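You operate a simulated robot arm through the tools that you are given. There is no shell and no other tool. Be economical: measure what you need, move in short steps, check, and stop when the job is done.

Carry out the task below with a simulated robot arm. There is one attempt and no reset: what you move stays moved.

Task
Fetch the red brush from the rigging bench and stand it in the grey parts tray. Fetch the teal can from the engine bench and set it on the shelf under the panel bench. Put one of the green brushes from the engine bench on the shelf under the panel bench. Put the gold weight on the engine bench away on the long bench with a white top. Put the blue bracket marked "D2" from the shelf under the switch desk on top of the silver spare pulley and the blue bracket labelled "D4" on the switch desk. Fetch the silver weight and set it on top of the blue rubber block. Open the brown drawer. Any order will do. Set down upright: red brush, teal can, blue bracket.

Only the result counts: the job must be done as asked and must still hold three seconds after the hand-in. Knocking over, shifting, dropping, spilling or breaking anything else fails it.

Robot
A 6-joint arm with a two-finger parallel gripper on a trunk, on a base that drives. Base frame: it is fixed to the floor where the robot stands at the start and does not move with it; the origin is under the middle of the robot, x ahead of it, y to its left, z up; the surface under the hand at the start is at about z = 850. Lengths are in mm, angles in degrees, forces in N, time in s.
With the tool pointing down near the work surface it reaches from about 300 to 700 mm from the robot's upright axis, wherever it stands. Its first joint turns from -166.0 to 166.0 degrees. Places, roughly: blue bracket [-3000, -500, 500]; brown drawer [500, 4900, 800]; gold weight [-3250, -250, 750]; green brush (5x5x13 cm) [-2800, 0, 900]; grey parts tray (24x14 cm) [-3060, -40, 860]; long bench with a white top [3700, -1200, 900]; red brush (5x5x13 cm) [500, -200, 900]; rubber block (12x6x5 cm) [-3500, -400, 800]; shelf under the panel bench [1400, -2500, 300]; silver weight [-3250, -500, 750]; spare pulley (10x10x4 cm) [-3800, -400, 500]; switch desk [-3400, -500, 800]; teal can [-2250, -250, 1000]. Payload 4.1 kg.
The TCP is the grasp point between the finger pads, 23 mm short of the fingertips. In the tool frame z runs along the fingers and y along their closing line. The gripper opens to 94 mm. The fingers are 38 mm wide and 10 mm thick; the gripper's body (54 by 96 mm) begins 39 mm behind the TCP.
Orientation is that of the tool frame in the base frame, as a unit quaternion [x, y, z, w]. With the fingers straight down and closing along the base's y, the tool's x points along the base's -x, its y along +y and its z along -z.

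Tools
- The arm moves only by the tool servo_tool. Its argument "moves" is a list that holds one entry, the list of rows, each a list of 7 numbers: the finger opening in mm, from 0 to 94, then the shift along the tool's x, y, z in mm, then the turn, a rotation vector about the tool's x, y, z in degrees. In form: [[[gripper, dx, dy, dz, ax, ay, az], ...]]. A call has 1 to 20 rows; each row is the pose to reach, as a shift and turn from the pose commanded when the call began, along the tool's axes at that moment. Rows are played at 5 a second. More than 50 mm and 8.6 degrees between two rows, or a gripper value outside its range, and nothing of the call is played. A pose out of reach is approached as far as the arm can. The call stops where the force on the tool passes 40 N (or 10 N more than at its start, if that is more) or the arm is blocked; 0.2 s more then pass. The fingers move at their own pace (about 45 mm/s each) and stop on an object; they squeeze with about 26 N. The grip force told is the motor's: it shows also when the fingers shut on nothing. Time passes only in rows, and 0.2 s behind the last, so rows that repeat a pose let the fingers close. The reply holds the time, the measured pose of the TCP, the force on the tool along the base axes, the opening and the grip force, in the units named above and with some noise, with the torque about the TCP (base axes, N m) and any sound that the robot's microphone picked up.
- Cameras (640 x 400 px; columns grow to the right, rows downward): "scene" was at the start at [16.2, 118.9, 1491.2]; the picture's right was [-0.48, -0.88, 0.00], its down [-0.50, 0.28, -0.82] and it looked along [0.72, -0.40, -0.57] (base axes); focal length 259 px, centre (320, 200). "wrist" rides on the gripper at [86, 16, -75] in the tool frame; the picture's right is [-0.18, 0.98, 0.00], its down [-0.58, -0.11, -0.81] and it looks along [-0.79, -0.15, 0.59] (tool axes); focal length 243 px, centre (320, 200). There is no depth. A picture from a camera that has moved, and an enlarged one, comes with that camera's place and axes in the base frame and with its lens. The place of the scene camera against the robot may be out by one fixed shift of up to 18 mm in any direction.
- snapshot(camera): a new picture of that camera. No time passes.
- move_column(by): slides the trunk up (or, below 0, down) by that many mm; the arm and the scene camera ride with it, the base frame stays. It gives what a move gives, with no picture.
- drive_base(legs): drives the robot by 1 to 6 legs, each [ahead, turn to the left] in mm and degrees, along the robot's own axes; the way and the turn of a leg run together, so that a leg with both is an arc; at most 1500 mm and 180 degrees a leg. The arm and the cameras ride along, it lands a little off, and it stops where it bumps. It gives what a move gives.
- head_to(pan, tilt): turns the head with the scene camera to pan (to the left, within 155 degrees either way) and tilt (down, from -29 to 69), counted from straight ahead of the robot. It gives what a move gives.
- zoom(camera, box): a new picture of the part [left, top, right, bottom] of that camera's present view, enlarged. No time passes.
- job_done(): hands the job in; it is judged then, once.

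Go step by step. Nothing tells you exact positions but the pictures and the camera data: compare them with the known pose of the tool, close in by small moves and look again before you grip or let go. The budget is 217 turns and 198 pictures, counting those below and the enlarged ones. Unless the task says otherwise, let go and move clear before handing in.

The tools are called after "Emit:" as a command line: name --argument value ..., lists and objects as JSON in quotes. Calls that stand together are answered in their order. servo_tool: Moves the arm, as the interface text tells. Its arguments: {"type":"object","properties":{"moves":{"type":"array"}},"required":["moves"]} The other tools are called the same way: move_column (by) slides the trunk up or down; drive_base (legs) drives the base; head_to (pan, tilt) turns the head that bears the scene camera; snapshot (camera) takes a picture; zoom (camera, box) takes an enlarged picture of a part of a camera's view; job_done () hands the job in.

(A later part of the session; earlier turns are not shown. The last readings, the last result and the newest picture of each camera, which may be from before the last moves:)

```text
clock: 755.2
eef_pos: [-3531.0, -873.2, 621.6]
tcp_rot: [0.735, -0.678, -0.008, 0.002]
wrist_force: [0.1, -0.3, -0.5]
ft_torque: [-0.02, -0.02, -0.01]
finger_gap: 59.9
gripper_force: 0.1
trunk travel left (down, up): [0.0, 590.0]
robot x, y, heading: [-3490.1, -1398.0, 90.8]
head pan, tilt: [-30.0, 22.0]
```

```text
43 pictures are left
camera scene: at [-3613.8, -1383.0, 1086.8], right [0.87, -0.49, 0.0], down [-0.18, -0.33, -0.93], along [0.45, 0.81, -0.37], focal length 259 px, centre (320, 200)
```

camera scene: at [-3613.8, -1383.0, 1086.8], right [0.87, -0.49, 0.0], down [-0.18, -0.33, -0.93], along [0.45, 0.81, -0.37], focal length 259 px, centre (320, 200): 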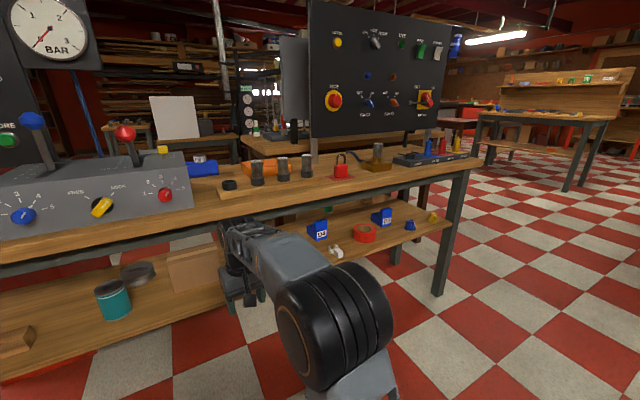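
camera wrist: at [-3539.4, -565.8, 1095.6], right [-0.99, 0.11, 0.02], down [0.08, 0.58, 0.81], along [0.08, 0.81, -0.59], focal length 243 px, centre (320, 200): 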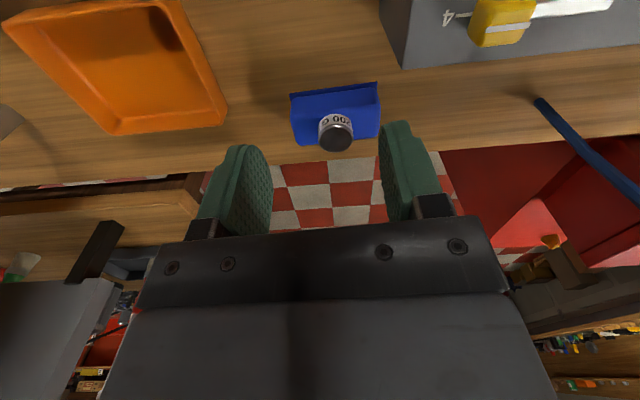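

Emit:
zoom --camera "scene" --box '[290, 195, 450, 270]'

Emit:
head_to --pan 0 --tilt 22

Emit:
zoom --camera "scene" --box '[130, 220, 370, 300]'

```text
4.00 times, centred on (370, 232) of scene
camera zoom: at [-3613.8, -1383.0, 1086.8], right [0.87, -0.49, 0.0], down [-0.18, -0.33, -0.93], along [0.45, 0.81, -0.37], focal length 1037 px, centre (120, 70)
```

zoom: 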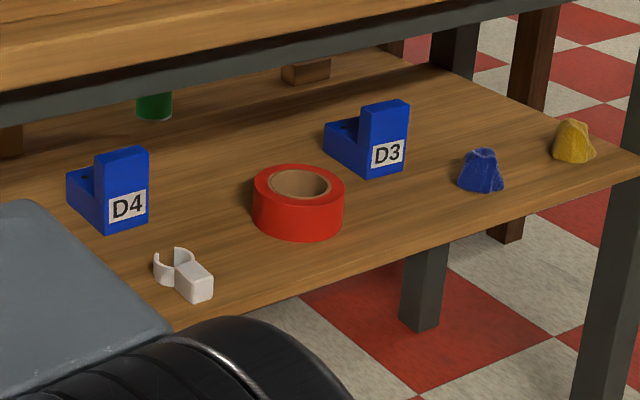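

```text
clock: 756.2
eef_pos: [-3530.7, -873.7, 622.1]
tcp_rot: [0.735, -0.678, -0.009, 0.001]
wrist_force: [0.6, -0.2, 0.0]
ft_torque: [-0.01, 0.0, -0.01]
finger_gap: 60.1
gripper_force: 0.1
trunk travel left (down, up): [0.0, 590.0]
robot x, y, heading: [-3496.2, -1404.7, 91.0]
head pan, tilt: [0.0, 22.0]
```

```text
2.67 times, centred on (250, 260) of scene
camera zoom: at [-3660.2, -1371.2, 1086.8], right [1.0, 0.01, 0.0], down [0.0, -0.37, -0.93], along [-0.01, 0.93, -0.37], focal length 691 px, centre (507, 40)
```

zoom: 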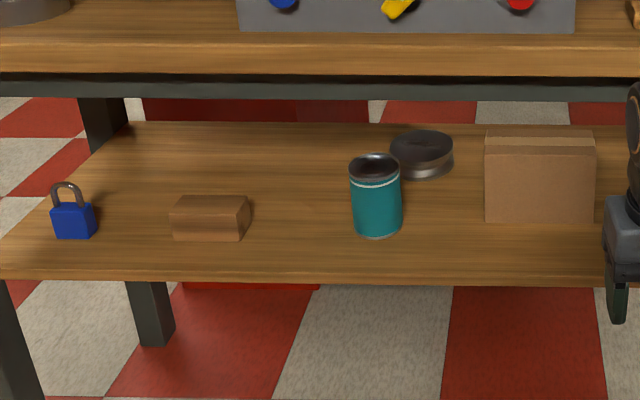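

D3 and D4 are visible; D2 is probably hidden behind the arm. The wrist camera should show that part of the shelf.

Emit:
snapshot --camera "wrist"

```text
40 pictures are left
camera wrist: at [-3537.6, -961.9, 695.6], right [-0.99, 0.1, 0.02], down [0.07, 0.58, 0.81], along [0.08, 0.81, -0.58], focal length 243 px, centre (320, 200)
```

wrist: 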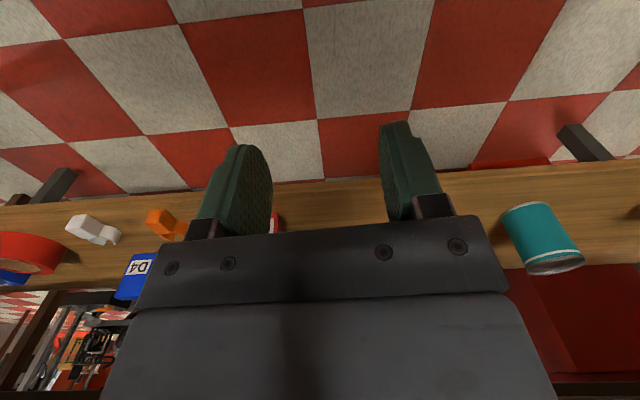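

D2 isn't in view yet. I'll roll the hand (camera-forward, for horizontal work), shift to the right and look again.

Emit:
servo_tool --moves '[[[60, 0, 0, 0, 0, 0, -8.4], [60, 0, 0, 0, 0, 0, -16.8], [60, 0, 0, 0, 0, 0, -25.2], [60, 0, 0, 0, 0, 0, -33.6], [60, 0, 0, 0, 0, 0, -42], [60, 0, 0, 0, 0, 0, -50.4], [60, 0, 0, 0, 0, 0, -58.8], [60, 0, 0, 0, 0, 0, -67.2], [60, 0, 0, 0, 0, 0, -75.6], [60, 0, 0, 0, 0, 0, -84], [60, 0, 0, 0, 0, 0, -92.4], [60, 0, 0, 0, 0, 0, -100.8], [60, 0, 0, 0, 0, 0, -109.2], [60, 0, 0, 0, 0, 0, -117.6], [60, 0, 0, 0, 0, 0, -126], [60, 0, 0, 0, 0, 0, -134.4], [60, 0, 0, 0, 0, 0, -142.8], [60, 0, 0, 0, 0, 0, -151.2], [60, 0, 0, 0, 0, 0, -159.6], [60, 0, 0, 0, 0, 0, -165]]]'

Emit:
move_column --by 150

Emit:
drive_base --legs '[[0, -91], [450, 0], [0, 90]]'

Emit:
head_to --pan 20 --tilt 25

Emit:
snapshot --camera "scene"

```text
clock: 760.4
eef_pos: [-3530.2, -872.7, 622.7]
tcp_rot: [0.767, 0.641, -0.002, -0.008]
wrist_force: [0.2, 0.5, -0.5]
ft_torque: [0.01, 0.0, 0.04]
finger_gap: 60.1
gripper_force: 0.1
trunk travel left (down, up): [0.0, 590.0]
robot x, y, heading: [-3495.8, -1398.9, 90.6]
head pan, tilt: [0.0, 22.0]
```

```text
clock: 762.1
eef_pos: [-3530.8, -873.3, 771.3]
tcp_rot: [0.768, 0.64, -0.002, -0.008]
wrist_force: [-0.2, 0.1, 1.1]
ft_torque: [-0.01, 0.0, 0.01]
finger_gap: 60.0
gripper_force: 0.0
trunk travel left (down, up): [-150.0, 440.0]
robot x, y, heading: [-3491.4, -1399.4, 90.8]
head pan, tilt: [0.0, 22.0]
```

```text
clock: 772.6
eef_pos: [-3062.1, -889.9, 771.5]
tcp_rot: [0.782, 0.623, -0.002, -0.008]
wrist_force: [0.3, -0.3, -1.0]
ft_torque: [0.02, -0.01, -0.01]
finger_gap: 59.9
gripper_force: 0.0
trunk travel left (down, up): [-150.0, 440.0]
robot x, y, heading: [-3044.2, -1415.7, 88.2]
head pan, tilt: [0.0, 22.0]
```

```text
clock: 773.5
eef_pos: [-3060.7, -889.4, 771.5]
tcp_rot: [0.782, 0.623, -0.002, -0.008]
wrist_force: [-0.3, -0.7, 0.6]
ft_torque: [0.01, -0.02, 0.0]
finger_gap: 60.0
gripper_force: 0.1
trunk travel left (down, up): [-150.0, 440.0]
robot x, y, heading: [-3045.8, -1415.6, 88.4]
head pan, tilt: [20.0, 25.0]
```

```text
39 pictures are left
camera scene: at [-3244.1, -1387.2, 1232.0], right [0.95, 0.31, 0.0], down [0.13, -0.4, -0.91], along [-0.28, 0.86, -0.42], focal length 259 px, centre (320, 200)
```

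scene: 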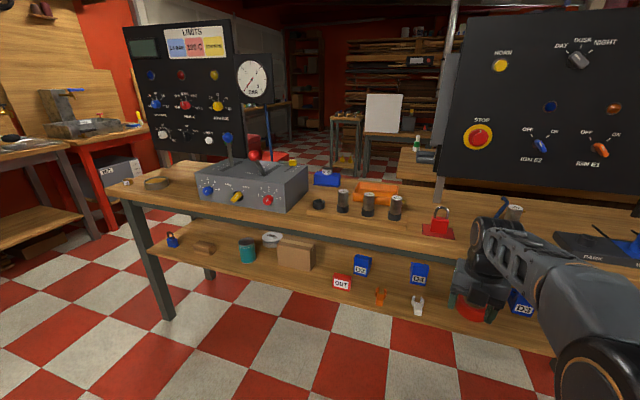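

Emit:
zoom --camera "scene" --box '[230, 225, 450, 325]'

```text
2.91 times, centred on (340, 275) of scene
camera zoom: at [-3244.1, -1387.2, 1232.0], right [0.95, 0.31, 0.0], down [0.13, -0.4, -0.91], along [-0.28, 0.86, -0.42], focal length 754 px, centre (262, -18)
```

zoom: 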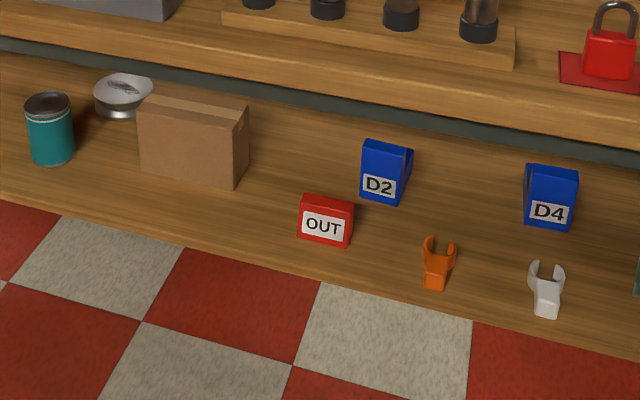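

D2 is at about (-3348, -545) and D4 at (-3117, -530), with clutter in front. My plan: pitch the hand ~23° below horizontal with the arm stretched low, which clears the clutter both here and at the pulley. First line up with D2.

Emit:
drive_base --legs '[[0, 91.5], [300, 0], [0, -90]]'

Emit:
move_column --by -110

Emit:
servo_tool --moves '[[[94, 5, 0, 0, 0, 8, 0], [94, 10, 0, 0, 0, 16, 0], [94, 15, 0, 0, 0, 24, 0], [94, 20, 0, 5, 0, 32, 0], [94, 25, 0, 10, 0, 40, 0], [94, 30, 0, 15, 0, 48, 0], [94, 35, 0, 20, 0, 56, 0], [94, 40, 0, 25, 0, 64, 0], [94, 45, 0, 30, 0, 67, 0], [94, 45, 0, 30, 0, 67, 0]]]'

Emit:
snapshot --camera "wrist"

```text
clock: 783.1
eef_pos: [-3370.6, -886.3, 771.9]
tcp_rot: [0.774, 0.633, -0.002, -0.008]
wrist_force: [0.2, 0.3, -0.4]
ft_torque: [-0.01, 0.04, 0.0]
finger_gap: 59.8
gripper_force: 0.0
trunk travel left (down, up): [-150.0, 440.0]
robot x, y, heading: [-3339.0, -1412.8, 89.8]
head pan, tilt: [20.0, 25.0]
```

```text
clock: 784.6
eef_pos: [-3369.9, -886.6, 660.6]
tcp_rot: [0.773, 0.634, -0.002, -0.008]
wrist_force: [-0.4, 0.8, 1.0]
ft_torque: [0.0, -0.02, 0.01]
finger_gap: 60.1
gripper_force: 0.1
trunk travel left (down, up): [-40.0, 550.0]
robot x, y, heading: [-3342.0, -1412.0, 89.8]
head pan, tilt: [20.0, 25.0]
```

```text
clock: 786.8
eef_pos: [-3363.5, -843.7, 634.0]
tcp_rot: [0.646, 0.524, 0.425, -0.357]
wrist_force: [-0.4, 0.5, -0.4]
ft_torque: [0.02, 0.0, 0.0]
finger_gap: 94.0
gripper_force: 0.0
out of reach, approached as far as the arm can: row 8
trunk travel left (down, up): [-40.0, 550.0]
robot x, y, heading: [-3342.5, -1410.8, 89.7]
head pan, tilt: [20.0, 25.0]
```

```text
37 pictures are left
camera wrist: at [-3350.7, -881.9, 741.3], right [0.95, -0.26, -0.19], down [-0.3, -0.93, -0.23], along [-0.11, 0.27, -0.96], focal length 243 px, centre (320, 200)
```

wrist: 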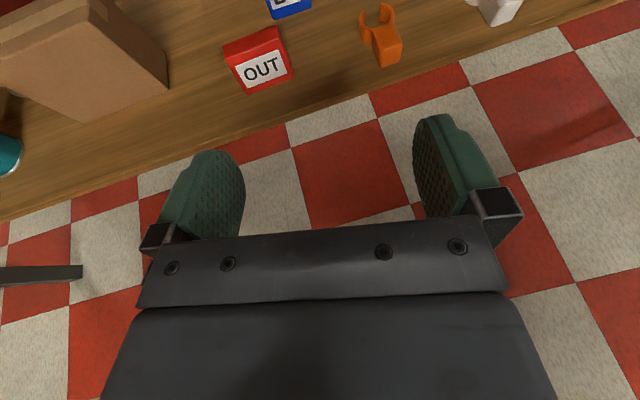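

From this view D2's front face centre is (-3349, -546), turned to match my hand's azimuth (79°). I'll move the base 100 mm closer and advance along the tool axis to ~75 mm short.

Emit:
drive_base --legs '[[100, 0]]'

Emit:
servo_tool --moves '[[[94, 2, -11, 25, 0, 0, 0], [94, 4, -22, 60, 0, 0, 0], [94, 4, -22, 105, 0, 0, 0], [94, 4, -22, 150, 0, 0, 0], [94, 4, -22, 150, 0, 0, 0]]]'

Emit:
snapshot --camera "wrist"

```text
clock: 787.9
eef_pos: [-3361.8, -741.3, 632.7]
tcp_rot: [0.647, 0.523, 0.426, -0.357]
wrist_force: [0.5, 0.3, 0.6]
ft_torque: [0.01, 0.02, -0.02]
finger_gap: 94.0
gripper_force: 0.0
trunk travel left (down, up): [-40.0, 550.0]
robot x, y, heading: [-3339.8, -1309.7, 89.9]
head pan, tilt: [20.0, 25.0]
```

```text
clock: 788.8
eef_pos: [-3367.9, -652.4, 603.5]
tcp_rot: [0.646, 0.519, 0.43, -0.359]
wrist_force: [-6.2, -44.2, 8.5]
ft_torque: [4.87, -0.67, -0.39]
finger_gap: 94.1
gripper_force: 0.0
trunk travel left (down, up): [-40.0, 550.0]
robot x, y, heading: [-3342.7, -1310.4, 89.8]
head pan, tilt: [20.0, 25.0]
stopped in row 4: the force on the tool passed its limit at 150 N (the readings are from after the stop); the commanded pose is now the measured one
```

```text
36 pictures are left
camera wrist: at [-3355.3, -691.9, 710.1], right [0.95, -0.27, -0.19], down [-0.31, -0.92, -0.24], along [-0.11, 0.28, -0.95], focal length 243 px, centre (320, 200)
```

wrist: 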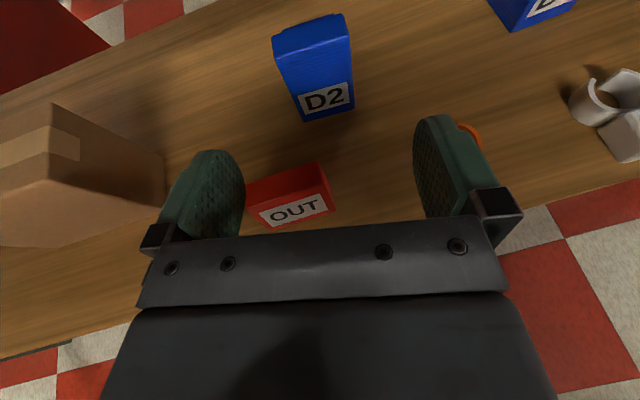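

The wrist camera's housing hit the desk's front rail; nothing seems displaced. I'll back off, lower by 20 mm, and go in level beneath the rail.

Emit:
servo_tool --moves '[[[94, -17, 9, -41, 0, 0, 0], [94, -35, 9, -33, 0, 0, 0], [94, -22, 6, 1, 0, 0, 0], [94, -5, 3, 45, 0, 0, 0], [94, 12, 1, 80, 0, 0, 0], [94, 15, 1, 88, 0, 0, 0], [94, 15, 1, 88, 0, 0, 0]]]'

Emit:
snapshot --camera "wrist"

```text
clock: 790.4
eef_pos: [-3347.0, -563.0, 579.0]
tcp_rot: [0.648, 0.521, 0.427, -0.356]
wrist_force: [0.6, -0.4, -0.1]
ft_torque: [-0.01, 0.0, -0.02]
finger_gap: 93.8
gripper_force: 0.1
trunk travel left (down, up): [-40.0, 550.0]
robot x, y, heading: [-3342.4, -1312.6, 90.0]
head pan, tilt: [20.0, 25.0]
```

```text
35 pictures are left
camera wrist: at [-3335.5, -602.1, 687.2], right [0.95, -0.27, -0.19], down [-0.31, -0.92, -0.23], along [-0.11, 0.27, -0.96], focal length 243 px, centre (320, 200)
```

wrist: 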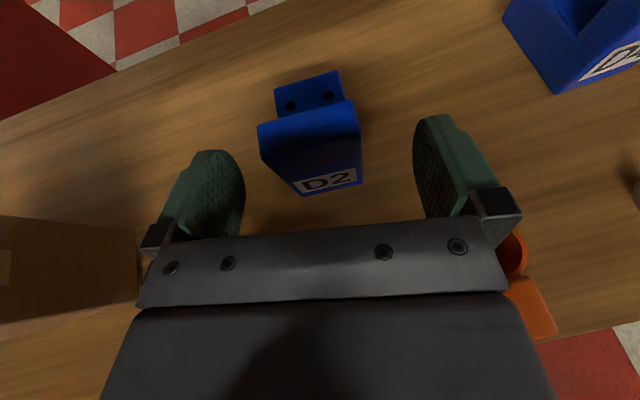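

Inside cleanly, with D2 centred between the jaws. I'll go to (-3343, -523, 545) and grip.

Emit:
servo_tool --moves '[[[94, -8, -2, 25, 0, 0, 0], [94, -16, -3, 50, 0, 0, 0], [94, -16, -3, 50, 0, 0, 0], [50, -16, -3, 50, 0, 0, 0], [30, -16, -3, 50, 0, 0, 0], [30, -16, -3, 50, 0, 0, 0], [30, -16, -3, 50, 0, 0, 0]]]'

Emit:
snapshot --camera "wrist"

```text
clock: 792.0
eef_pos: [-3343.2, -522.9, 546.7]
tcp_rot: [0.647, 0.52, 0.428, -0.357]
wrist_force: [0.5, 1.3, 10.6]
ft_torque: [-0.47, 0.08, 0.11]
finger_gap: 57.8
gripper_force: 25.8
trunk travel left (down, up): [-40.0, 550.0]
robot x, y, heading: [-3343.7, -1310.9, 89.9]
head pan, tilt: [20.0, 25.0]
```

```text
34 pictures are left
camera wrist: at [-3330.1, -562.9, 654.5], right [0.95, -0.27, -0.19], down [-0.31, -0.92, -0.23], along [-0.11, 0.28, -0.95], focal length 243 px, centre (320, 200)
```

wrist: 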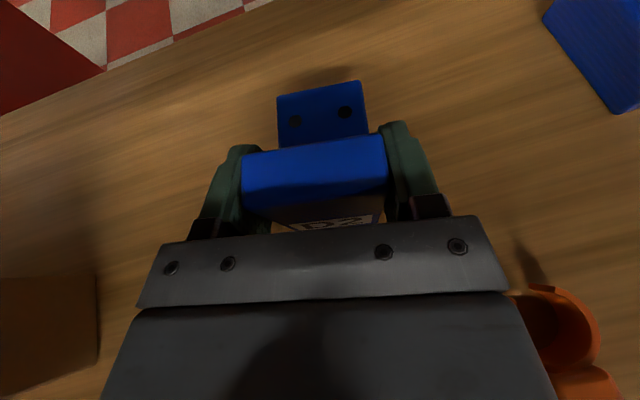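

D2 is gripped (57.8 mm). I'll lift 38 mm, shift right into the gap between the OUT sign and the orange clip, and withdraw level.

Emit:
servo_tool --moves '[[[30, 9, 0, -4, 0, 0, 0], [30, 35, -1, -15, 0, 0, 0], [30, 37, 17, -11, 0, 0, 0], [30, 20, 26, -52, 0, 0, 0], [30, 3, 35, -93, 0, 0, 0], [30, -14, 43, -134, 0, 0, 0], [30, -31, 52, -175, 0, 0, 0], [30, -44, 59, -206, 0, 0, 0], [30, -44, 59, -206, 0, 0, 0]]]'

Emit:
drive_base --legs '[[-180, 0]]'

Emit:
head_to --pan 10 --tilt 25

Emit:
snapshot --camera "scene"

```text
clock: 794.0
eef_pos: [-3323.7, -739.8, 581.2]
tcp_rot: [0.647, 0.521, 0.428, -0.357]
wrist_force: [0.0, 0.0, 0.5]
ft_torque: [-0.03, -0.01, 0.03]
finger_gap: 58.0
gripper_force: 26.1
trunk travel left (down, up): [-40.0, 550.0]
robot x, y, heading: [-3341.9, -1310.8, 90.0]
head pan, tilt: [20.0, 25.0]
```

```text
clock: 795.5
eef_pos: [-3326.0, -923.5, 581.0]
tcp_rot: [0.647, 0.521, 0.427, -0.357]
wrist_force: [0.2, 0.1, -0.6]
ft_torque: [-0.02, -0.01, 0.02]
finger_gap: 57.6
gripper_force: 26.0
trunk travel left (down, up): [-40.0, 550.0]
robot x, y, heading: [-3340.9, -1494.2, 89.8]
head pan, tilt: [20.0, 25.0]
```

```text
clock: 796.2
eef_pos: [-3326.8, -923.0, 581.2]
tcp_rot: [0.647, 0.521, 0.427, -0.357]
wrist_force: [-0.5, -0.4, -0.4]
ft_torque: [0.01, 0.02, 0.01]
finger_gap: 57.8
gripper_force: 26.0
trunk travel left (down, up): [-40.0, 550.0]
robot x, y, heading: [-3343.3, -1496.0, 90.0]
head pan, tilt: [10.0, 25.0]
```

```text
33 pictures are left
camera scene: at [-3525.7, -1467.2, 1122.0], right [0.98, 0.17, 0.0], down [0.07, -0.42, -0.91], along [-0.16, 0.89, -0.42], focal length 259 px, centre (320, 200)
```

scene: 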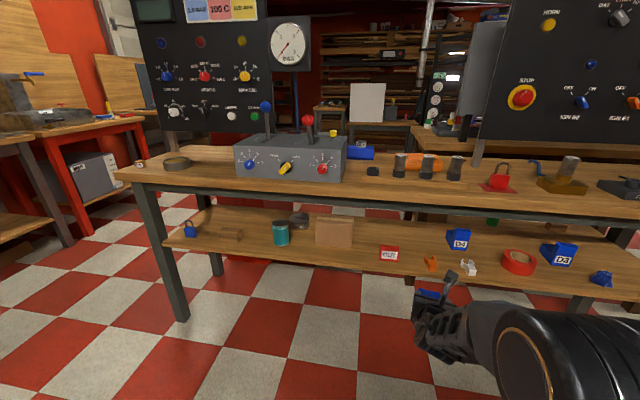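

D2 is out and everything else stands. Now I'll reposition toward the pulley with heading ~100°, so that the hand points straight along +y, and look.

Emit:
drive_base --legs '[[0, 70], [287, 0], [0, -60]]'

Emit:
snapshot --camera "wrist"

```text
clock: 803.9
eef_pos: [-3689.6, -828.3, 580.9]
tcp_rot: [0.601, 0.574, 0.396, -0.391]
wrist_force: [0.2, 0.6, -0.9]
ft_torque: [-0.04, 0.03, 0.01]
finger_gap: 57.7
gripper_force: 26.0
trunk travel left (down, up): [-40.0, 550.0]
robot x, y, heading: [-3610.1, -1394.4, 99.5]
head pan, tilt: [10.0, 25.0]
```

```text
32 pictures are left
camera wrist: at [-3672.7, -865.2, 688.9], right [0.98, -0.1, -0.19], down [-0.15, -0.96, -0.23], along [-0.16, 0.25, -0.96], focal length 243 px, centre (320, 200)
```

wrist: 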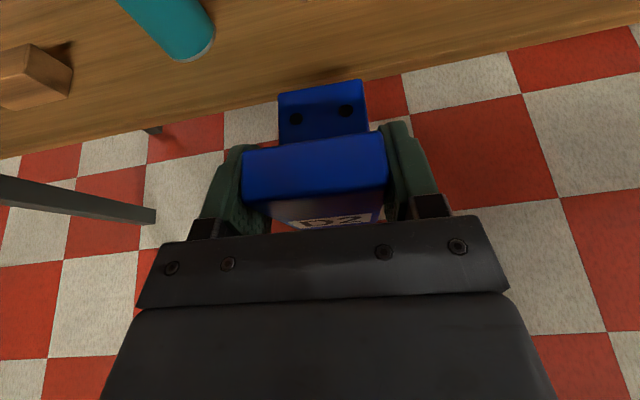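

The gap between the can (right edge x≈-3805) and the brown box (left edge x≈-3702) is where the bracket must pass. I'll shift left 30 mm, rise 7 mm, and drive in 210 mm along the present heading, ending at x≈-3755.

Emit:
servo_tool --moves '[[[30, 3, -15, -2, 0, 0, 0], [30, 6, -30, -3.5, 0, 0, 0], [30, 6, -30, -3.5, 0, 0, 0]]]'

Emit:
drive_base --legs '[[130, 0]]'

Emit:
snapshot --camera "wrist"

```text
clock: 804.6
eef_pos: [-3720.2, -826.7, 587.9]
tcp_rot: [0.6, 0.574, 0.396, -0.392]
wrist_force: [-0.6, 0.4, -1.3]
ft_torque: [-0.03, 0.02, 0.03]
finger_gap: 57.8
gripper_force: 25.8
trunk travel left (down, up): [-40.0, 550.0]
robot x, y, heading: [-3612.6, -1396.9, 99.5]
head pan, tilt: [10.0, 25.0]
```

```text
clock: 805.9
eef_pos: [-3742.0, -700.5, 587.8]
tcp_rot: [0.601, 0.574, 0.395, -0.391]
wrist_force: [0.3, -0.1, -1.4]
ft_torque: [0.0, -0.01, 0.03]
finger_gap: 57.8
gripper_force: 26.5
trunk travel left (down, up): [-40.0, 550.0]
robot x, y, heading: [-3633.2, -1268.7, 99.6]
head pan, tilt: [10.0, 25.0]
```

```text
31 pictures are left
camera wrist: at [-3724.2, -737.9, 695.4], right [0.98, -0.1, -0.19], down [-0.15, -0.96, -0.23], along [-0.16, 0.25, -0.96], focal length 243 px, centre (320, 200)
```

wrist: 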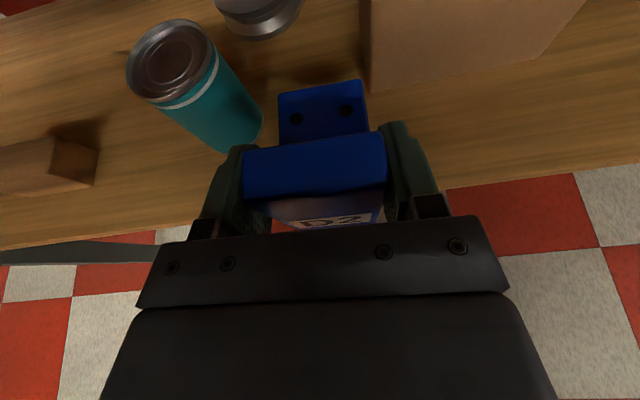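

Now precise: can centre (-3841, -592) with top z≈571, box left edge -3697, pulley centre (-3804, -444). I'll drive 60 mm in, then move the arm through the gap, shift left past the can, and stop over the pulley.

Emit:
drive_base --legs '[[60, 0]]'

Emit:
servo_tool --moves '[[[30, 20, -2, 41, 0, 0, 0], [30, 40, -3, 80, 0, 0, 0], [30, 47, -4, 92, 0, 0, 0], [30, 56, -20, 113, 0, 0, 0], [30, 63, -36, 130, 0, 0, 0], [30, 70, -51, 147, 0, 0, 0], [30, 75, -51, 161, 0, 0, 0], [30, 75, -51, 161, 0, 0, 0]]]'

Emit:
snapshot --camera "wrist"

```text
clock: 807.0
eef_pos: [-3751.5, -647.1, 586.5]
tcp_rot: [0.601, 0.572, 0.397, -0.392]
wrist_force: [1.0, -7.6, 1.0]
ft_torque: [0.89, 0.07, -0.07]
finger_gap: 57.9
gripper_force: 25.8
trunk travel left (down, up): [-40.0, 550.0]
robot x, y, heading: [-3645.5, -1210.4, 100.0]
head pan, tilt: [10.0, 25.0]
stopped in leg 1: the force on the tool passed its limit at 74 N (the readings are from after the stop); the commanded pose is now the measured one
```

```text
clock: 807.3
eef_pos: [-3752.3, -646.6, 586.3]
tcp_rot: [0.602, 0.571, 0.398, -0.392]
wrist_force: [1.9, -29.9, 6.7]
ft_torque: [3.75, 0.17, -0.33]
finger_gap: 58.0
gripper_force: 25.5
trunk travel left (down, up): [-40.0, 550.0]
robot x, y, heading: [-3643.9, -1210.7, 99.7]
head pan, tilt: [10.0, 25.0]
stopped in row 1: the force on the tool passed its limit at 116 N (the readings are from after the stop); the commanded pose is now the measured one
```

```text
30 pictures are left
camera wrist: at [-3733.5, -684.5, 694.3], right [0.98, -0.11, -0.19], down [-0.15, -0.96, -0.23], along [-0.16, 0.26, -0.95], focal length 243 px, centre (320, 200)
```

wrist: 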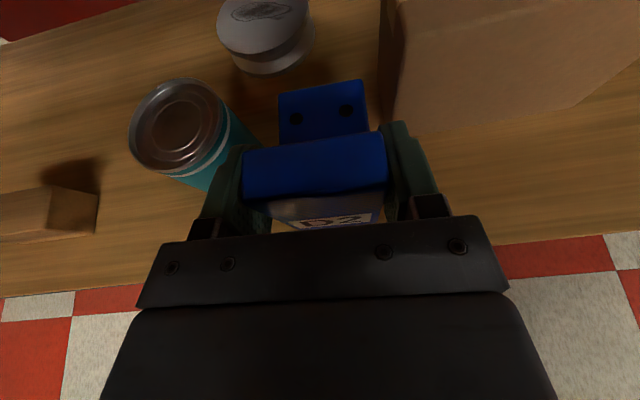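

The camera housing caught the rail again at z 587 (579 had passed). I'll back off, enter at 577 and rise only once past the rail.

Emit:
servo_tool --moves '[[[30, -13.3, 1.2, -32.4, 0, 0, 0], [30, -21.6, 1.4, -29, 0, 0, 0], [30, -8.3, 0.1, 3.4, 0, 0, 0], [30, 6.9, -1.3, 40.4, 0, 0, 0], [30, 12.6, -1.8, 54.3, 0, 0, 0], [30, 28.5, -2.7, 69.4, 0, 0, 0], [30, 52.7, -4.2, 99.4, 0, 0, 0], [30, 59.2, -19.8, 115.7, 0, 0, 0], [30, 66.4, -35.5, 133.7, 0, 0, 0], [30, 73.6, -51.2, 151.8, 0, 0, 0], [30, 78.9, -52.7, 164.7, 0, 0, 0], [30, 78.9, -52.7, 164.7, 0, 0, 0]]]'

Emit:
snapshot --camera "wrist"

```text
clock: 810.1
eef_pos: [-3796.8, -471.7, 565.9]
tcp_rot: [0.61, 0.585, 0.383, -0.372]
wrist_force: [0.6, 6.1, 95.9]
ft_torque: [-5.73, 3.63, -0.24]
finger_gap: 58.0
gripper_force: 26.2
trunk travel left (down, up): [-40.0, 550.0]
robot x, y, heading: [-3642.9, -1214.8, 100.3]
head pan, tilt: [10.0, 25.0]
stopped in row 12: the arm was blocked; the commanded pose is now the measured one
```

```text
29 pictures are left
camera wrist: at [-3779.5, -502.8, 676.3], right [0.98, -0.12, -0.17], down [-0.15, -0.97, -0.18], along [-0.15, 0.2, -0.97], focal length 243 px, centre (320, 200)
```

wrist: 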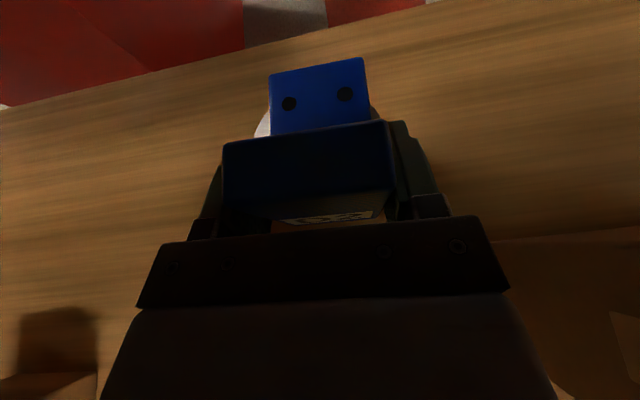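

The forearm is being limited by the rail, and D2 seems to have been set onto the pulley with the hand pressing down. I'll ease upward a few millimetres and check the force before releasing.

Emit:
servo_tool --moves '[[[30, 2, 0, -1, 0, 0, 0], [30, 4, 0, -2, 0, 0, 0], [30, 5, 0, -4, 0, 0, 0]]]'

Emit:
head_to --pan 5 --tilt 25

Emit:
zoom --camera "scene" --box '[180, 180, 420, 330]'

```text
clock: 810.4
eef_pos: [-3798.3, -465.1, 565.2]
tcp_rot: [0.611, 0.581, 0.384, -0.376]
wrist_force: [4.7, 7.0, 84.7]
ft_torque: [-6.16, 3.82, -0.15]
finger_gap: 57.4
gripper_force: 25.6
trunk travel left (down, up): [-40.0, 550.0]
robot x, y, heading: [-3643.5, -1216.9, 100.4]
head pan, tilt: [10.0, 25.0]
stopped in row 1: the force on the tool passed its limit at 109 N (the readings are from after the stop); the commanded pose is now the measured one
```

```text
clock: 811.0
eef_pos: [-3798.3, -466.1, 566.5]
tcp_rot: [0.61, 0.583, 0.384, -0.375]
wrist_force: [4.4, 2.5, 89.5]
ft_torque: [-6.13, 3.46, -0.16]
finger_gap: 57.8
gripper_force: 25.8
trunk travel left (down, up): [-40.0, 550.0]
robot x, y, heading: [-3639.8, -1212.3, 100.1]
head pan, tilt: [5.0, 25.0]
```

```text
2.67 times, centred on (300, 255) of scene
camera zoom: at [-3815.5, -1246.4, 1126.1], right [0.96, 0.26, 0.0], down [0.11, -0.38, -0.92], along [-0.24, 0.89, -0.4], focal length 691 px, centre (373, 53)
```

zoom: 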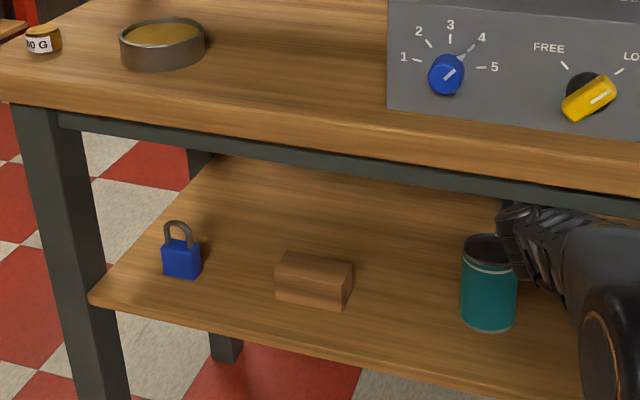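

The torque shows the gripper body is resting on the teal can's top while the forearm is under the rail. D2 sits on the pulley, so I'll open the fingers and pitch the hand up about the wrist to lift off the can.

Emit:
servo_tool --moves '[[[60, 0, 0, 0, 0, 0, 0], [80, 0, 0, 0, 0, 0, 0], [94, 0, 0, 0, 0, 0, 0], [94, 0, 0, 0, 0, 0, 0]]]'

Emit:
servo_tool --moves '[[[94, 4, 0, -2, 0, 1.5, 0], [94, 9, 0, -4, 0, 3, 0], [94, 15, 0, -7, 0, 5.5, 0], [94, 22, 0, -10, 0, 8, 0], [94, 30, 0, -14, 0, 11, 0], [94, 30, 0, -14, 0, 11, 0]]]'

Emit:
snapshot --camera "wrist"

```text
clock: 812.0
eef_pos: [-3798.1, -464.9, 564.0]
tcp_rot: [0.612, 0.582, 0.382, -0.375]
wrist_force: [5.2, 9.5, 86.5]
ft_torque: [-6.79, 4.41, -0.11]
finger_gap: 93.9
gripper_force: 0.1
trunk travel left (down, up): [-40.0, 550.0]
robot x, y, heading: [-3645.6, -1216.8, 100.2]
head pan, tilt: [5.0, 25.0]
```

```text
clock: 813.4
eef_pos: [-3799.0, -460.0, 577.0]
tcp_rot: [0.574, 0.554, 0.433, -0.419]
wrist_force: [0.7, 0.9, 22.2]
ft_torque: [-1.72, 1.12, -0.06]
finger_gap: 93.9
gripper_force: 0.1
trunk travel left (down, up): [-40.0, 550.0]
robot x, y, heading: [-3636.2, -1212.8, 100.0]
head pan, tilt: [5.0, 25.0]
```

```text
27 pictures are left
camera wrist: at [-3783.2, -509.4, 681.9], right [0.98, -0.09, -0.18], down [-0.14, -0.93, -0.34], along [-0.14, 0.36, -0.92], focal length 243 px, centre (320, 200)
```

wrist: 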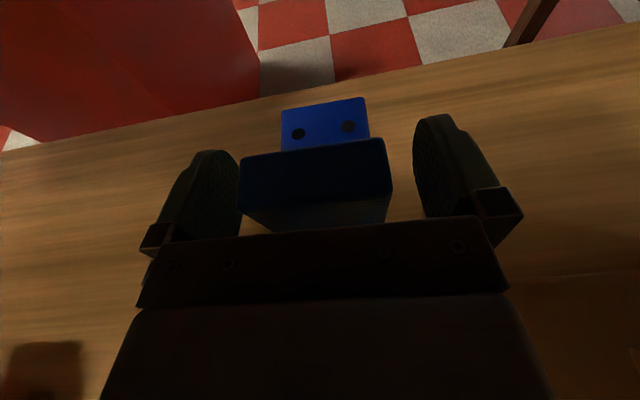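

Force fell to 22 N and D2 stays upright. A bit more of the same.

Emit:
servo_tool --moves '[[[94, 6, 0, -2, 0, 2, 0], [94, 12, 0, -4, 0, 4, 0], [94, 18, 0, -6, 0, 6, 0], [94, 24, 0, -7, 0, 8, 0], [94, 24, 0, -7, 0, 8, 0]]]'

Emit:
snapshot --camera "wrist"

```text
clock: 814.6
eef_pos: [-3797.4, -459.9, 600.8]
tcp_rot: [0.543, 0.524, 0.473, -0.455]
wrist_force: [-0.1, 0.6, -0.1]
ft_torque: [0.01, -0.04, 0.01]
finger_gap: 93.9
gripper_force: 0.1
trunk travel left (down, up): [-40.0, 550.0]
robot x, y, heading: [-3644.0, -1214.6, 100.3]
head pan, tilt: [5.0, 25.0]
```

```text
26 pictures are left
camera wrist: at [-3783.7, -522.4, 697.2], right [0.98, -0.06, -0.18], down [-0.14, -0.87, -0.46], along [-0.13, 0.48, -0.87], focal length 243 px, centre (320, 200)
```

wrist: 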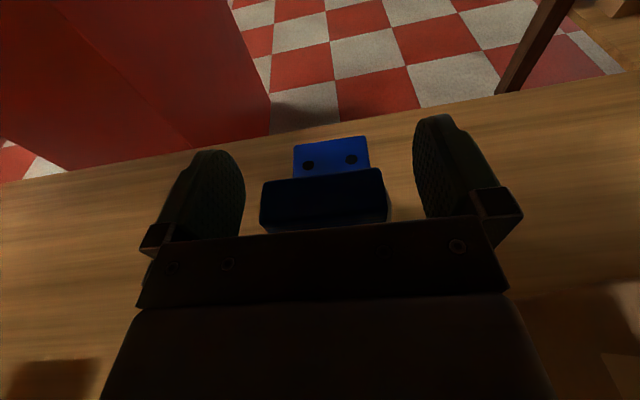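

Free of contact, with D2 standing on the pulley. I'll withdraw: back, right into the gap, slightly down, and out under the rail.

Emit:
servo_tool --moves '[[[94, -5, 1.3, -35, 0, 0, 0], [94, -7.4, 2.5, -68, 0, 0, 0], [94, -11, 25, -76, 0, 0, 0], [94, -16, 49, -87, 0, 0, 0], [94, -26.6, 50, -95.5, 0, 0, 0], [94, -34, 51, -140, 0, 0, 0], [94, -40, 53, -184, 0, 0, 0], [94, -46, 55, -229, 0, 0, 0], [94, -52, 56, -269, 0, 0, 0], [94, -52, 56, -269, 0, 0, 0]]]'

Emit:
snapshot --camera "wrist"

```text
clock: 816.8
eef_pos: [-3751.3, -735.6, 589.0]
tcp_rot: [0.544, 0.522, 0.474, -0.455]
wrist_force: [0.3, -0.2, 0.3]
ft_torque: [0.03, -0.02, 0.0]
finger_gap: 94.0
gripper_force: 0.0
trunk travel left (down, up): [-40.0, 550.0]
robot x, y, heading: [-3641.8, -1213.3, 100.0]
head pan, tilt: [5.0, 25.0]
```

```text
25 pictures are left
camera wrist: at [-3737.2, -797.8, 684.8], right [0.98, -0.06, -0.18], down [-0.14, -0.87, -0.46], along [-0.13, 0.48, -0.87], focal length 243 px, centre (320, 200)
```

wrist: 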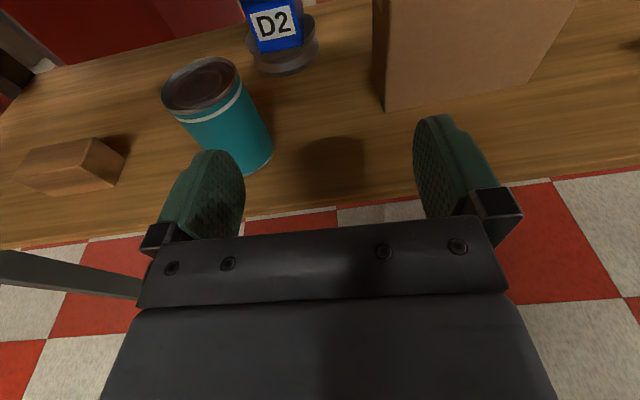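

D2 stands on the pulley. I want to verify that the teal can there hasn't shifted noticeably, so a closer look.

Emit:
zoom --camera "wrist" --box '[140, 20, 400, 190]'

Emit:
head_to --pan 10 --tilt 25

Emit:
zoom --camera "scene" --box '[180, 190, 420, 340]'

```text
2.35 times, centred on (270, 105) of wrist
camera zoom: at [-3737.2, -797.8, 684.8], right [0.98, -0.06, -0.18], down [-0.14, -0.87, -0.46], along [-0.13, 0.48, -0.87], focal length 571 px, centre (438, 424)
```

zoom: 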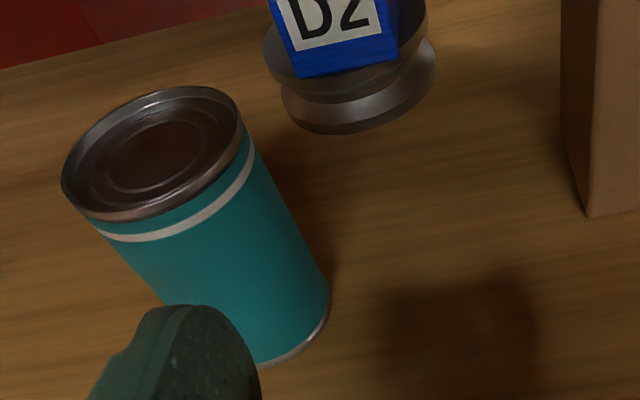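

```text
clock: 817.5
eef_pos: [-3752.5, -733.9, 589.4]
tcp_rot: [0.543, 0.523, 0.473, -0.455]
wrist_force: [0.3, -0.2, 0.2]
ft_torque: [0.0, -0.04, 0.0]
finger_gap: 94.0
gripper_force: 0.1
trunk travel left (down, up): [-40.0, 550.0]
robot x, y, heading: [-3638.0, -1213.3, 100.0]
head pan, tilt: [10.0, 25.0]
```

```text
2.67 times, centred on (300, 265) of scene
camera zoom: at [-3827.4, -1219.2, 1122.0], right [0.94, 0.34, 0.0], down [0.15, -0.4, -0.91], along [-0.31, 0.85, -0.42], focal length 691 px, centre (373, 27)
```

zoom: 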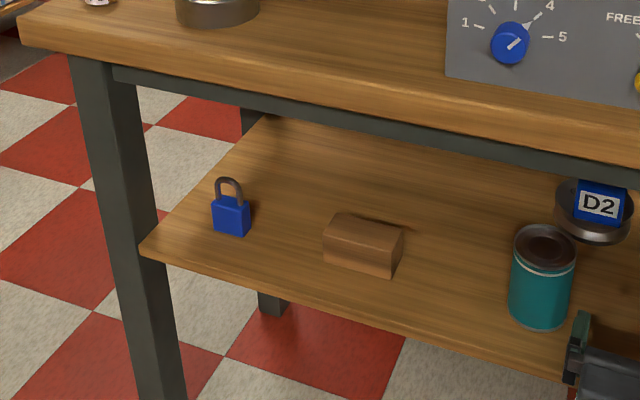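

The can seems to have slid roughly 20 mm toward the front. I'll push it back gently with closed fingers: first turn the base left so that the hand is in front of it, and lower.

Emit:
drive_base --legs '[[0, 10.5]]'

Emit:
servo_tool --moves '[[[60, -15, 0, 0, 0, 0, 0], [20, -35, 0, 5, 0, 0, 0], [0, -55, 0, 8, 0, 0, 0], [0, -55, 0, 8, 0, 0, 0], [0, -55, 0, 8, 0, 0, 0]]]'

Emit:
snapshot --camera "wrist"

```text
clock: 818.6
eef_pos: [-3837.0, -762.5, 587.6]
tcp_rot: [0.494, 0.57, 0.43, -0.496]
wrist_force: [0.1, -0.3, -0.5]
ft_torque: [0.01, -0.02, 0.02]
finger_gap: 94.1
gripper_force: 0.0
trunk travel left (down, up): [-40.0, 550.0]
robot x, y, heading: [-3643.6, -1218.8, 110.3]
head pan, tilt: [10.0, 25.0]
```

```text
clock: 819.8
eef_pos: [-3837.0, -762.1, 533.6]
tcp_rot: [0.493, 0.57, 0.43, -0.497]
wrist_force: [1.1, 0.4, -0.9]
ft_torque: [-0.01, 0.02, -0.01]
finger_gap: 0.2
gripper_force: 10.9
trunk travel left (down, up): [-40.0, 550.0]
robot x, y, heading: [-3645.4, -1214.7, 110.4]
head pan, tilt: [10.0, 25.0]
```

```text
22 pictures are left
camera wrist: at [-3811.1, -820.6, 629.1], right [0.98, 0.12, -0.18], down [0.02, -0.89, -0.46], along [-0.21, 0.45, -0.87], focal length 243 px, centre (320, 200)
```

wrist: 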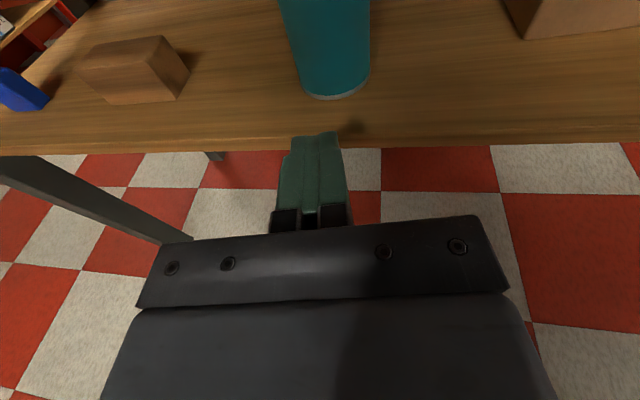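

Relative to the wood block, the can's front moved about 22 mm. I'll push it back by that amount, slowly.

Emit:
servo_tool --moves '[[[0, 5, 3, 36, 0, 0, 0], [0, 10, 7, 71, 0, 0, 0], [0, 11.5, 9, 84, 0, 0, 0], [0, 12.3, 10, 90, 0, 0, 0], [0, 13, 11, 95, 0, 0, 0], [0, 13.7, 11.7, 100, 0, 0, 0], [0, 14.3, 12.3, 104, 0, 0, 0], [0, 14.5, 12.5, 106, 0, 0, 0], [0, 14.5, 12.5, 106, 0, 0, 0], [0, 10, 7, 71, 0, 0, 0], [0, 5, 3, 30, 0, 0, 0]]]'

Emit:
snapshot --camera "wrist"

```text
clock: 822.2
eef_pos: [-3836.6, -732.6, 535.2]
tcp_rot: [0.493, 0.57, 0.43, -0.497]
wrist_force: [-0.1, -0.7, -0.7]
ft_torque: [0.01, 0.02, 0.02]
finger_gap: 0.0
gripper_force: 25.9
trunk travel left (down, up): [-40.0, 550.0]
robot x, y, heading: [-3641.6, -1214.5, 110.5]
head pan, tilt: [10.0, 25.0]
```

```text
21 pictures are left
camera wrist: at [-3811.0, -790.9, 630.5], right [0.98, 0.12, -0.18], down [0.02, -0.89, -0.46], along [-0.21, 0.45, -0.87], focal length 243 px, centre (320, 200)
```

wrist: 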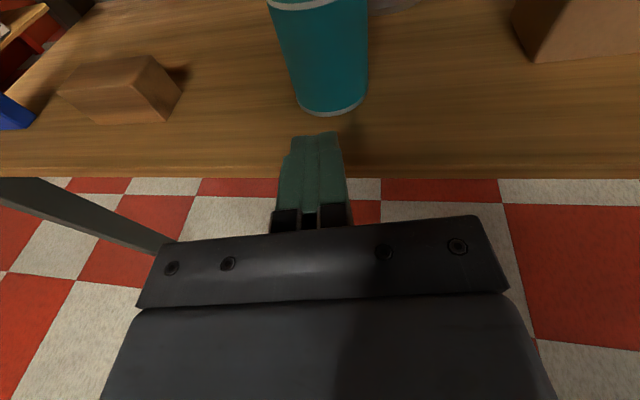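

It moved about 13 mm. One more push of ~9 mm.

Emit:
servo_tool --moves '[[[0, 5, 4, 36, 0, 0, 0], [0, 9, 8, 68, 0, 0, 0], [0, 10, 9, 76, 0, 0, 0], [0, 10.7, 9.5, 81, 0, 0, 0], [0, 11.3, 10, 85, 0, 0, 0], [0, 11.3, 10, 85, 0, 0, 0], [0, 7, 6, 50, 0, 0, 0], [0, 2, 1, 5, 0, 0, 0], [0, -3, -3, -40, 0, 0, 0]]]'

Emit:
snapshot --camera "wrist"

```text
clock: 824.2
eef_pos: [-3834.2, -770.3, 535.1]
tcp_rot: [0.495, 0.57, 0.43, -0.495]
wrist_force: [-0.3, 0.3, 0.6]
ft_torque: [-0.01, -0.04, -0.04]
finger_gap: 0.3
gripper_force: 25.9
trunk travel left (down, up): [-40.0, 550.0]
robot x, y, heading: [-3645.5, -1215.5, 110.6]
head pan, tilt: [10.0, 25.0]
```

```text
20 pictures are left
camera wrist: at [-3808.3, -829.2, 630.8], right [0.98, 0.12, -0.18], down [0.02, -0.89, -0.46], along [-0.21, 0.45, -0.87], focal length 243 px, centre (320, 200)
```

wrist: 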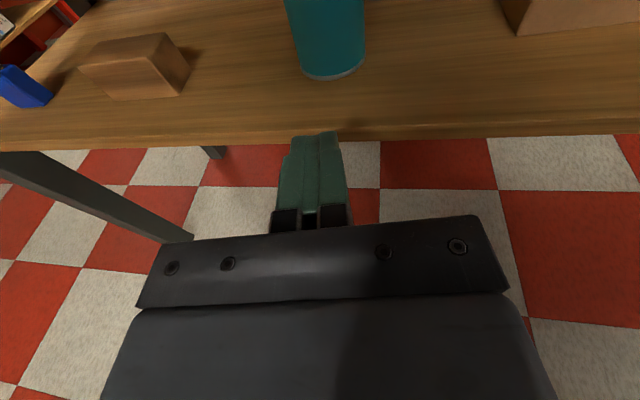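

The can is back in line. Now D4: back out, drive over to face it, and restore the 23° pitch with open fingers.

Emit:
drive_base --legs '[[-250, 0], [0, -110.5], [600, 0], [0, 100]]'

Emit:
servo_tool --moves '[[[60, 15, 0, 20, 0, -3.5, 0], [94, 30, 0, 42, 0, -7, 0], [94, 44, 0, 62, 0, -11, 0], [94, 57, 0, 83, 0, -14.5, 0], [94, 57, 0, 83, 0, -14.5, 0]]]'

Emit:
snapshot --camera "wrist"

```text
clock: 837.9
eef_pos: [-3052.7, -988.2, 534.9]
tcp_rot: [0.552, 0.515, 0.48, -0.448]
wrist_force: [0.3, -1.3, -0.2]
ft_torque: [0.0, 0.01, 0.01]
finger_gap: 0.2
gripper_force: 26.2
trunk travel left (down, up): [-40.0, 550.0]
robot x, y, heading: [-2953.4, -1464.5, 98.7]
head pan, tilt: [10.0, 25.0]
```

```text
clock: 839.1
eef_pos: [-3047.0, -896.7, 578.7]
tcp_rot: [0.606, 0.568, 0.406, -0.38]
wrist_force: [-0.7, -0.5, 0.4]
ft_torque: [0.01, 0.02, 0.04]
finger_gap: 94.0
gripper_force: 0.1
trunk travel left (down, up): [-40.0, 550.0]
robot x, y, heading: [-2955.5, -1460.1, 98.6]
head pan, tilt: [10.0, 25.0]
```

```text
19 pictures are left
camera wrist: at [-3032.2, -933.8, 687.6], right [0.98, -0.13, -0.17], down [-0.17, -0.96, -0.23], along [-0.13, 0.25, -0.96], focal length 243 px, centre (320, 200)
```

wrist: 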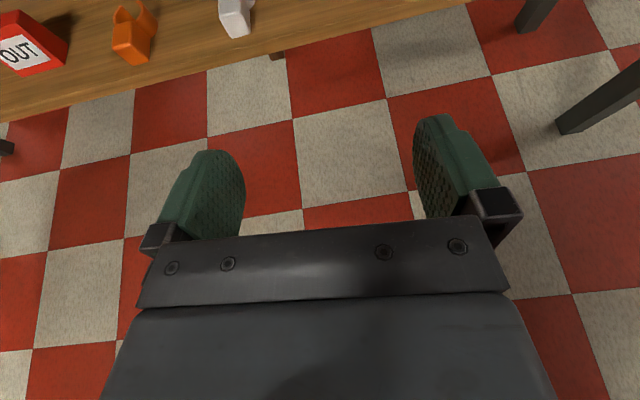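

Emit:
drive_base --legs '[[150, 0]]'

Emit:
servo_tool --moves '[[[94, -2.5, -28, -1, 0, 0, 0], [94, -1.3, -56, 2, 0, 0, 0], [94, 15.8, -59, 43.5, 0, 0, 0], [94, 32.9, -62, 85, 0, 0, 0], [94, 50, -65, 126.5, 0, 0, 0], [94, 59.5, -66, 149.5, 0, 0, 0], [94, 59.5, -66, 149.5, 0, 0, 0]]]'

Emit:
snapshot --camera "wrist"

```text
clock: 840.5
eef_pos: [-3070.9, -748.7, 577.8]
tcp_rot: [0.607, 0.569, 0.405, -0.38]
wrist_force: [0.5, 0.7, 0.2]
ft_torque: [0.0, 0.0, 0.02]
finger_gap: 94.1
gripper_force: 0.0
trunk travel left (down, up): [-40.0, 550.0]
robot x, y, heading: [-2978.3, -1316.6, 98.6]
head pan, tilt: [10.0, 25.0]
```

```text
clock: 842.0
eef_pos: [-3124.3, -581.9, 578.4]
tcp_rot: [0.606, 0.569, 0.405, -0.38]
wrist_force: [0.4, -1.0, 0.5]
ft_torque: [0.03, -0.02, -0.02]
finger_gap: 93.8
gripper_force: 0.1
trunk travel left (down, up): [-40.0, 550.0]
robot x, y, heading: [-2977.4, -1314.1, 98.7]
head pan, tilt: [10.0, 25.0]
```

```text
18 pictures are left
camera wrist: at [-3109.0, -619.5, 685.8], right [0.98, -0.13, -0.17], down [-0.17, -0.96, -0.23], along [-0.13, 0.25, -0.96], focal length 243 px, centre (320, 200)
```

wrist: 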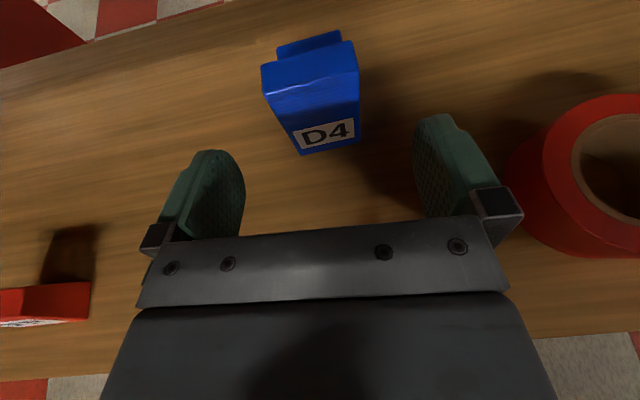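

D4's upright is centred at (-3120, -511). Advance and grip.

Emit:
servo_tool --moves '[[[94, -1, 0, 35, 0, 0, 0], [94, -2.5, -0.5, 78, 0, 0, 0], [94, -2.5, -0.5, 78, 0, 0, 0], [50, -2.5, -0.5, 78, 0, 0, 0], [30, -2.5, -0.5, 78, 0, 0, 0], [30, -2.5, -0.5, 78, 0, 0, 0], [30, -2.5, -0.5, 78, 0, 0, 0], [30, 6, -0.5, 74, 0, 0, 0]]]'

Emit:
snapshot --camera "wrist"

```text
clock: 843.9
eef_pos: [-3118.9, -512.8, 553.4]
tcp_rot: [0.606, 0.569, 0.405, -0.38]
wrist_force: [0.7, 0.3, -0.5]
ft_torque: [-0.04, 0.01, 0.05]
finger_gap: 58.1
gripper_force: 26.0
trunk travel left (down, up): [-40.0, 550.0]
robot x, y, heading: [-2979.9, -1311.9, 98.7]
head pan, tilt: [10.0, 25.0]
```

```text
17 pictures are left
camera wrist: at [-3104.9, -550.0, 662.1], right [0.98, -0.13, -0.17], down [-0.17, -0.96, -0.23], along [-0.13, 0.25, -0.96], focal length 243 px, centre (320, 200)
```

wrist: 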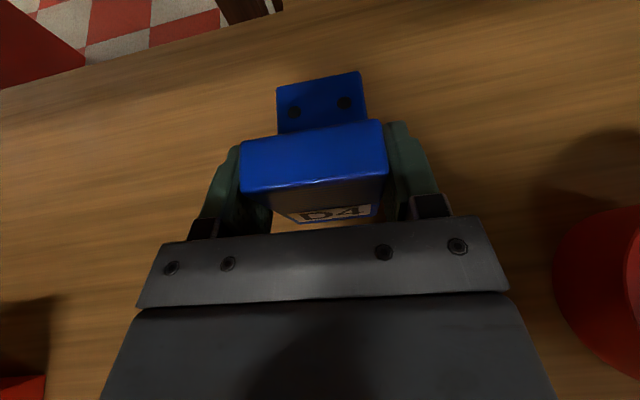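

Gripped (58 mm). Lift, shift right between the white clip and the tape roll, and withdraw.

Emit:
servo_tool --moves '[[[30, 22, 0, -9, 0, 0, 0], [30, 19, 33.5, -16, 0, 0, 0], [30, 14, 66, -28, 0, 0, 0], [30, -3, 69, -70, 0, 0, 0], [30, -20, 72, -111, 0, 0, 0], [30, -37, 75, -153, 0, 0, 0], [30, -54, 78, -194, 0, 0, 0], [30, -65, 80, -222, 0, 0, 0], [30, -65, 80, -222, 0, 0, 0]]]'

Emit:
drive_base --legs '[[-250, 0]]'

Emit:
move_column --by 370

Emit:
head_to --pan 0 --tilt 35

Emit:
snapshot --camera "scene"

```text
clock: 845.9
eef_pos: [-3057.0, -747.0, 579.0]
tcp_rot: [0.606, 0.569, 0.406, -0.381]
wrist_force: [0.1, 0.1, -1.0]
ft_torque: [-0.02, -0.02, -0.01]
finger_gap: 58.0
gripper_force: 25.8
trunk travel left (down, up): [-40.0, 550.0]
robot x, y, heading: [-2979.2, -1315.0, 98.8]
head pan, tilt: [10.0, 25.0]
```

```text
clock: 847.7
eef_pos: [-3017.6, -990.3, 578.7]
tcp_rot: [0.608, 0.568, 0.406, -0.379]
wrist_force: [0.4, 0.3, -0.3]
ft_torque: [-0.03, 0.0, -0.04]
finger_gap: 57.5
gripper_force: 25.8
trunk travel left (down, up): [-40.0, 550.0]
robot x, y, heading: [-2943.9, -1560.1, 98.6]
head pan, tilt: [10.0, 25.0]
```

```text
clock: 851.2
eef_pos: [-3017.7, -990.1, 947.8]
tcp_rot: [0.607, 0.568, 0.406, -0.379]
wrist_force: [-0.4, 0.1, -0.5]
ft_torque: [-0.01, 0.0, 0.0]
finger_gap: 57.5
gripper_force: 26.3
trunk travel left (down, up): [-410.0, 180.0]
robot x, y, heading: [-2939.2, -1555.1, 98.4]
head pan, tilt: [10.0, 25.0]
```

```text
clock: 852.0
eef_pos: [-3017.7, -990.0, 948.0]
tcp_rot: [0.607, 0.568, 0.406, -0.38]
wrist_force: [0.0, -0.9, -1.0]
ft_torque: [-0.01, 0.02, -0.01]
finger_gap: 57.9
gripper_force: 25.8
trunk travel left (down, up): [-410.0, 180.0]
robot x, y, heading: [-2945.9, -1556.0, 98.3]
head pan, tilt: [0.0, 35.0]
```

```text
16 pictures are left
camera scene: at [-3112.3, -1558.1, 1476.2], right [0.99, 0.15, 0.0], down [0.08, -0.57, -0.82], along [-0.12, 0.81, -0.57], focal length 259 px, centre (320, 200)
```

scene: 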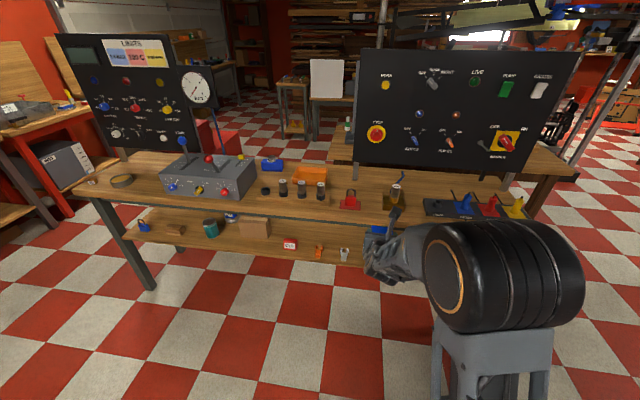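

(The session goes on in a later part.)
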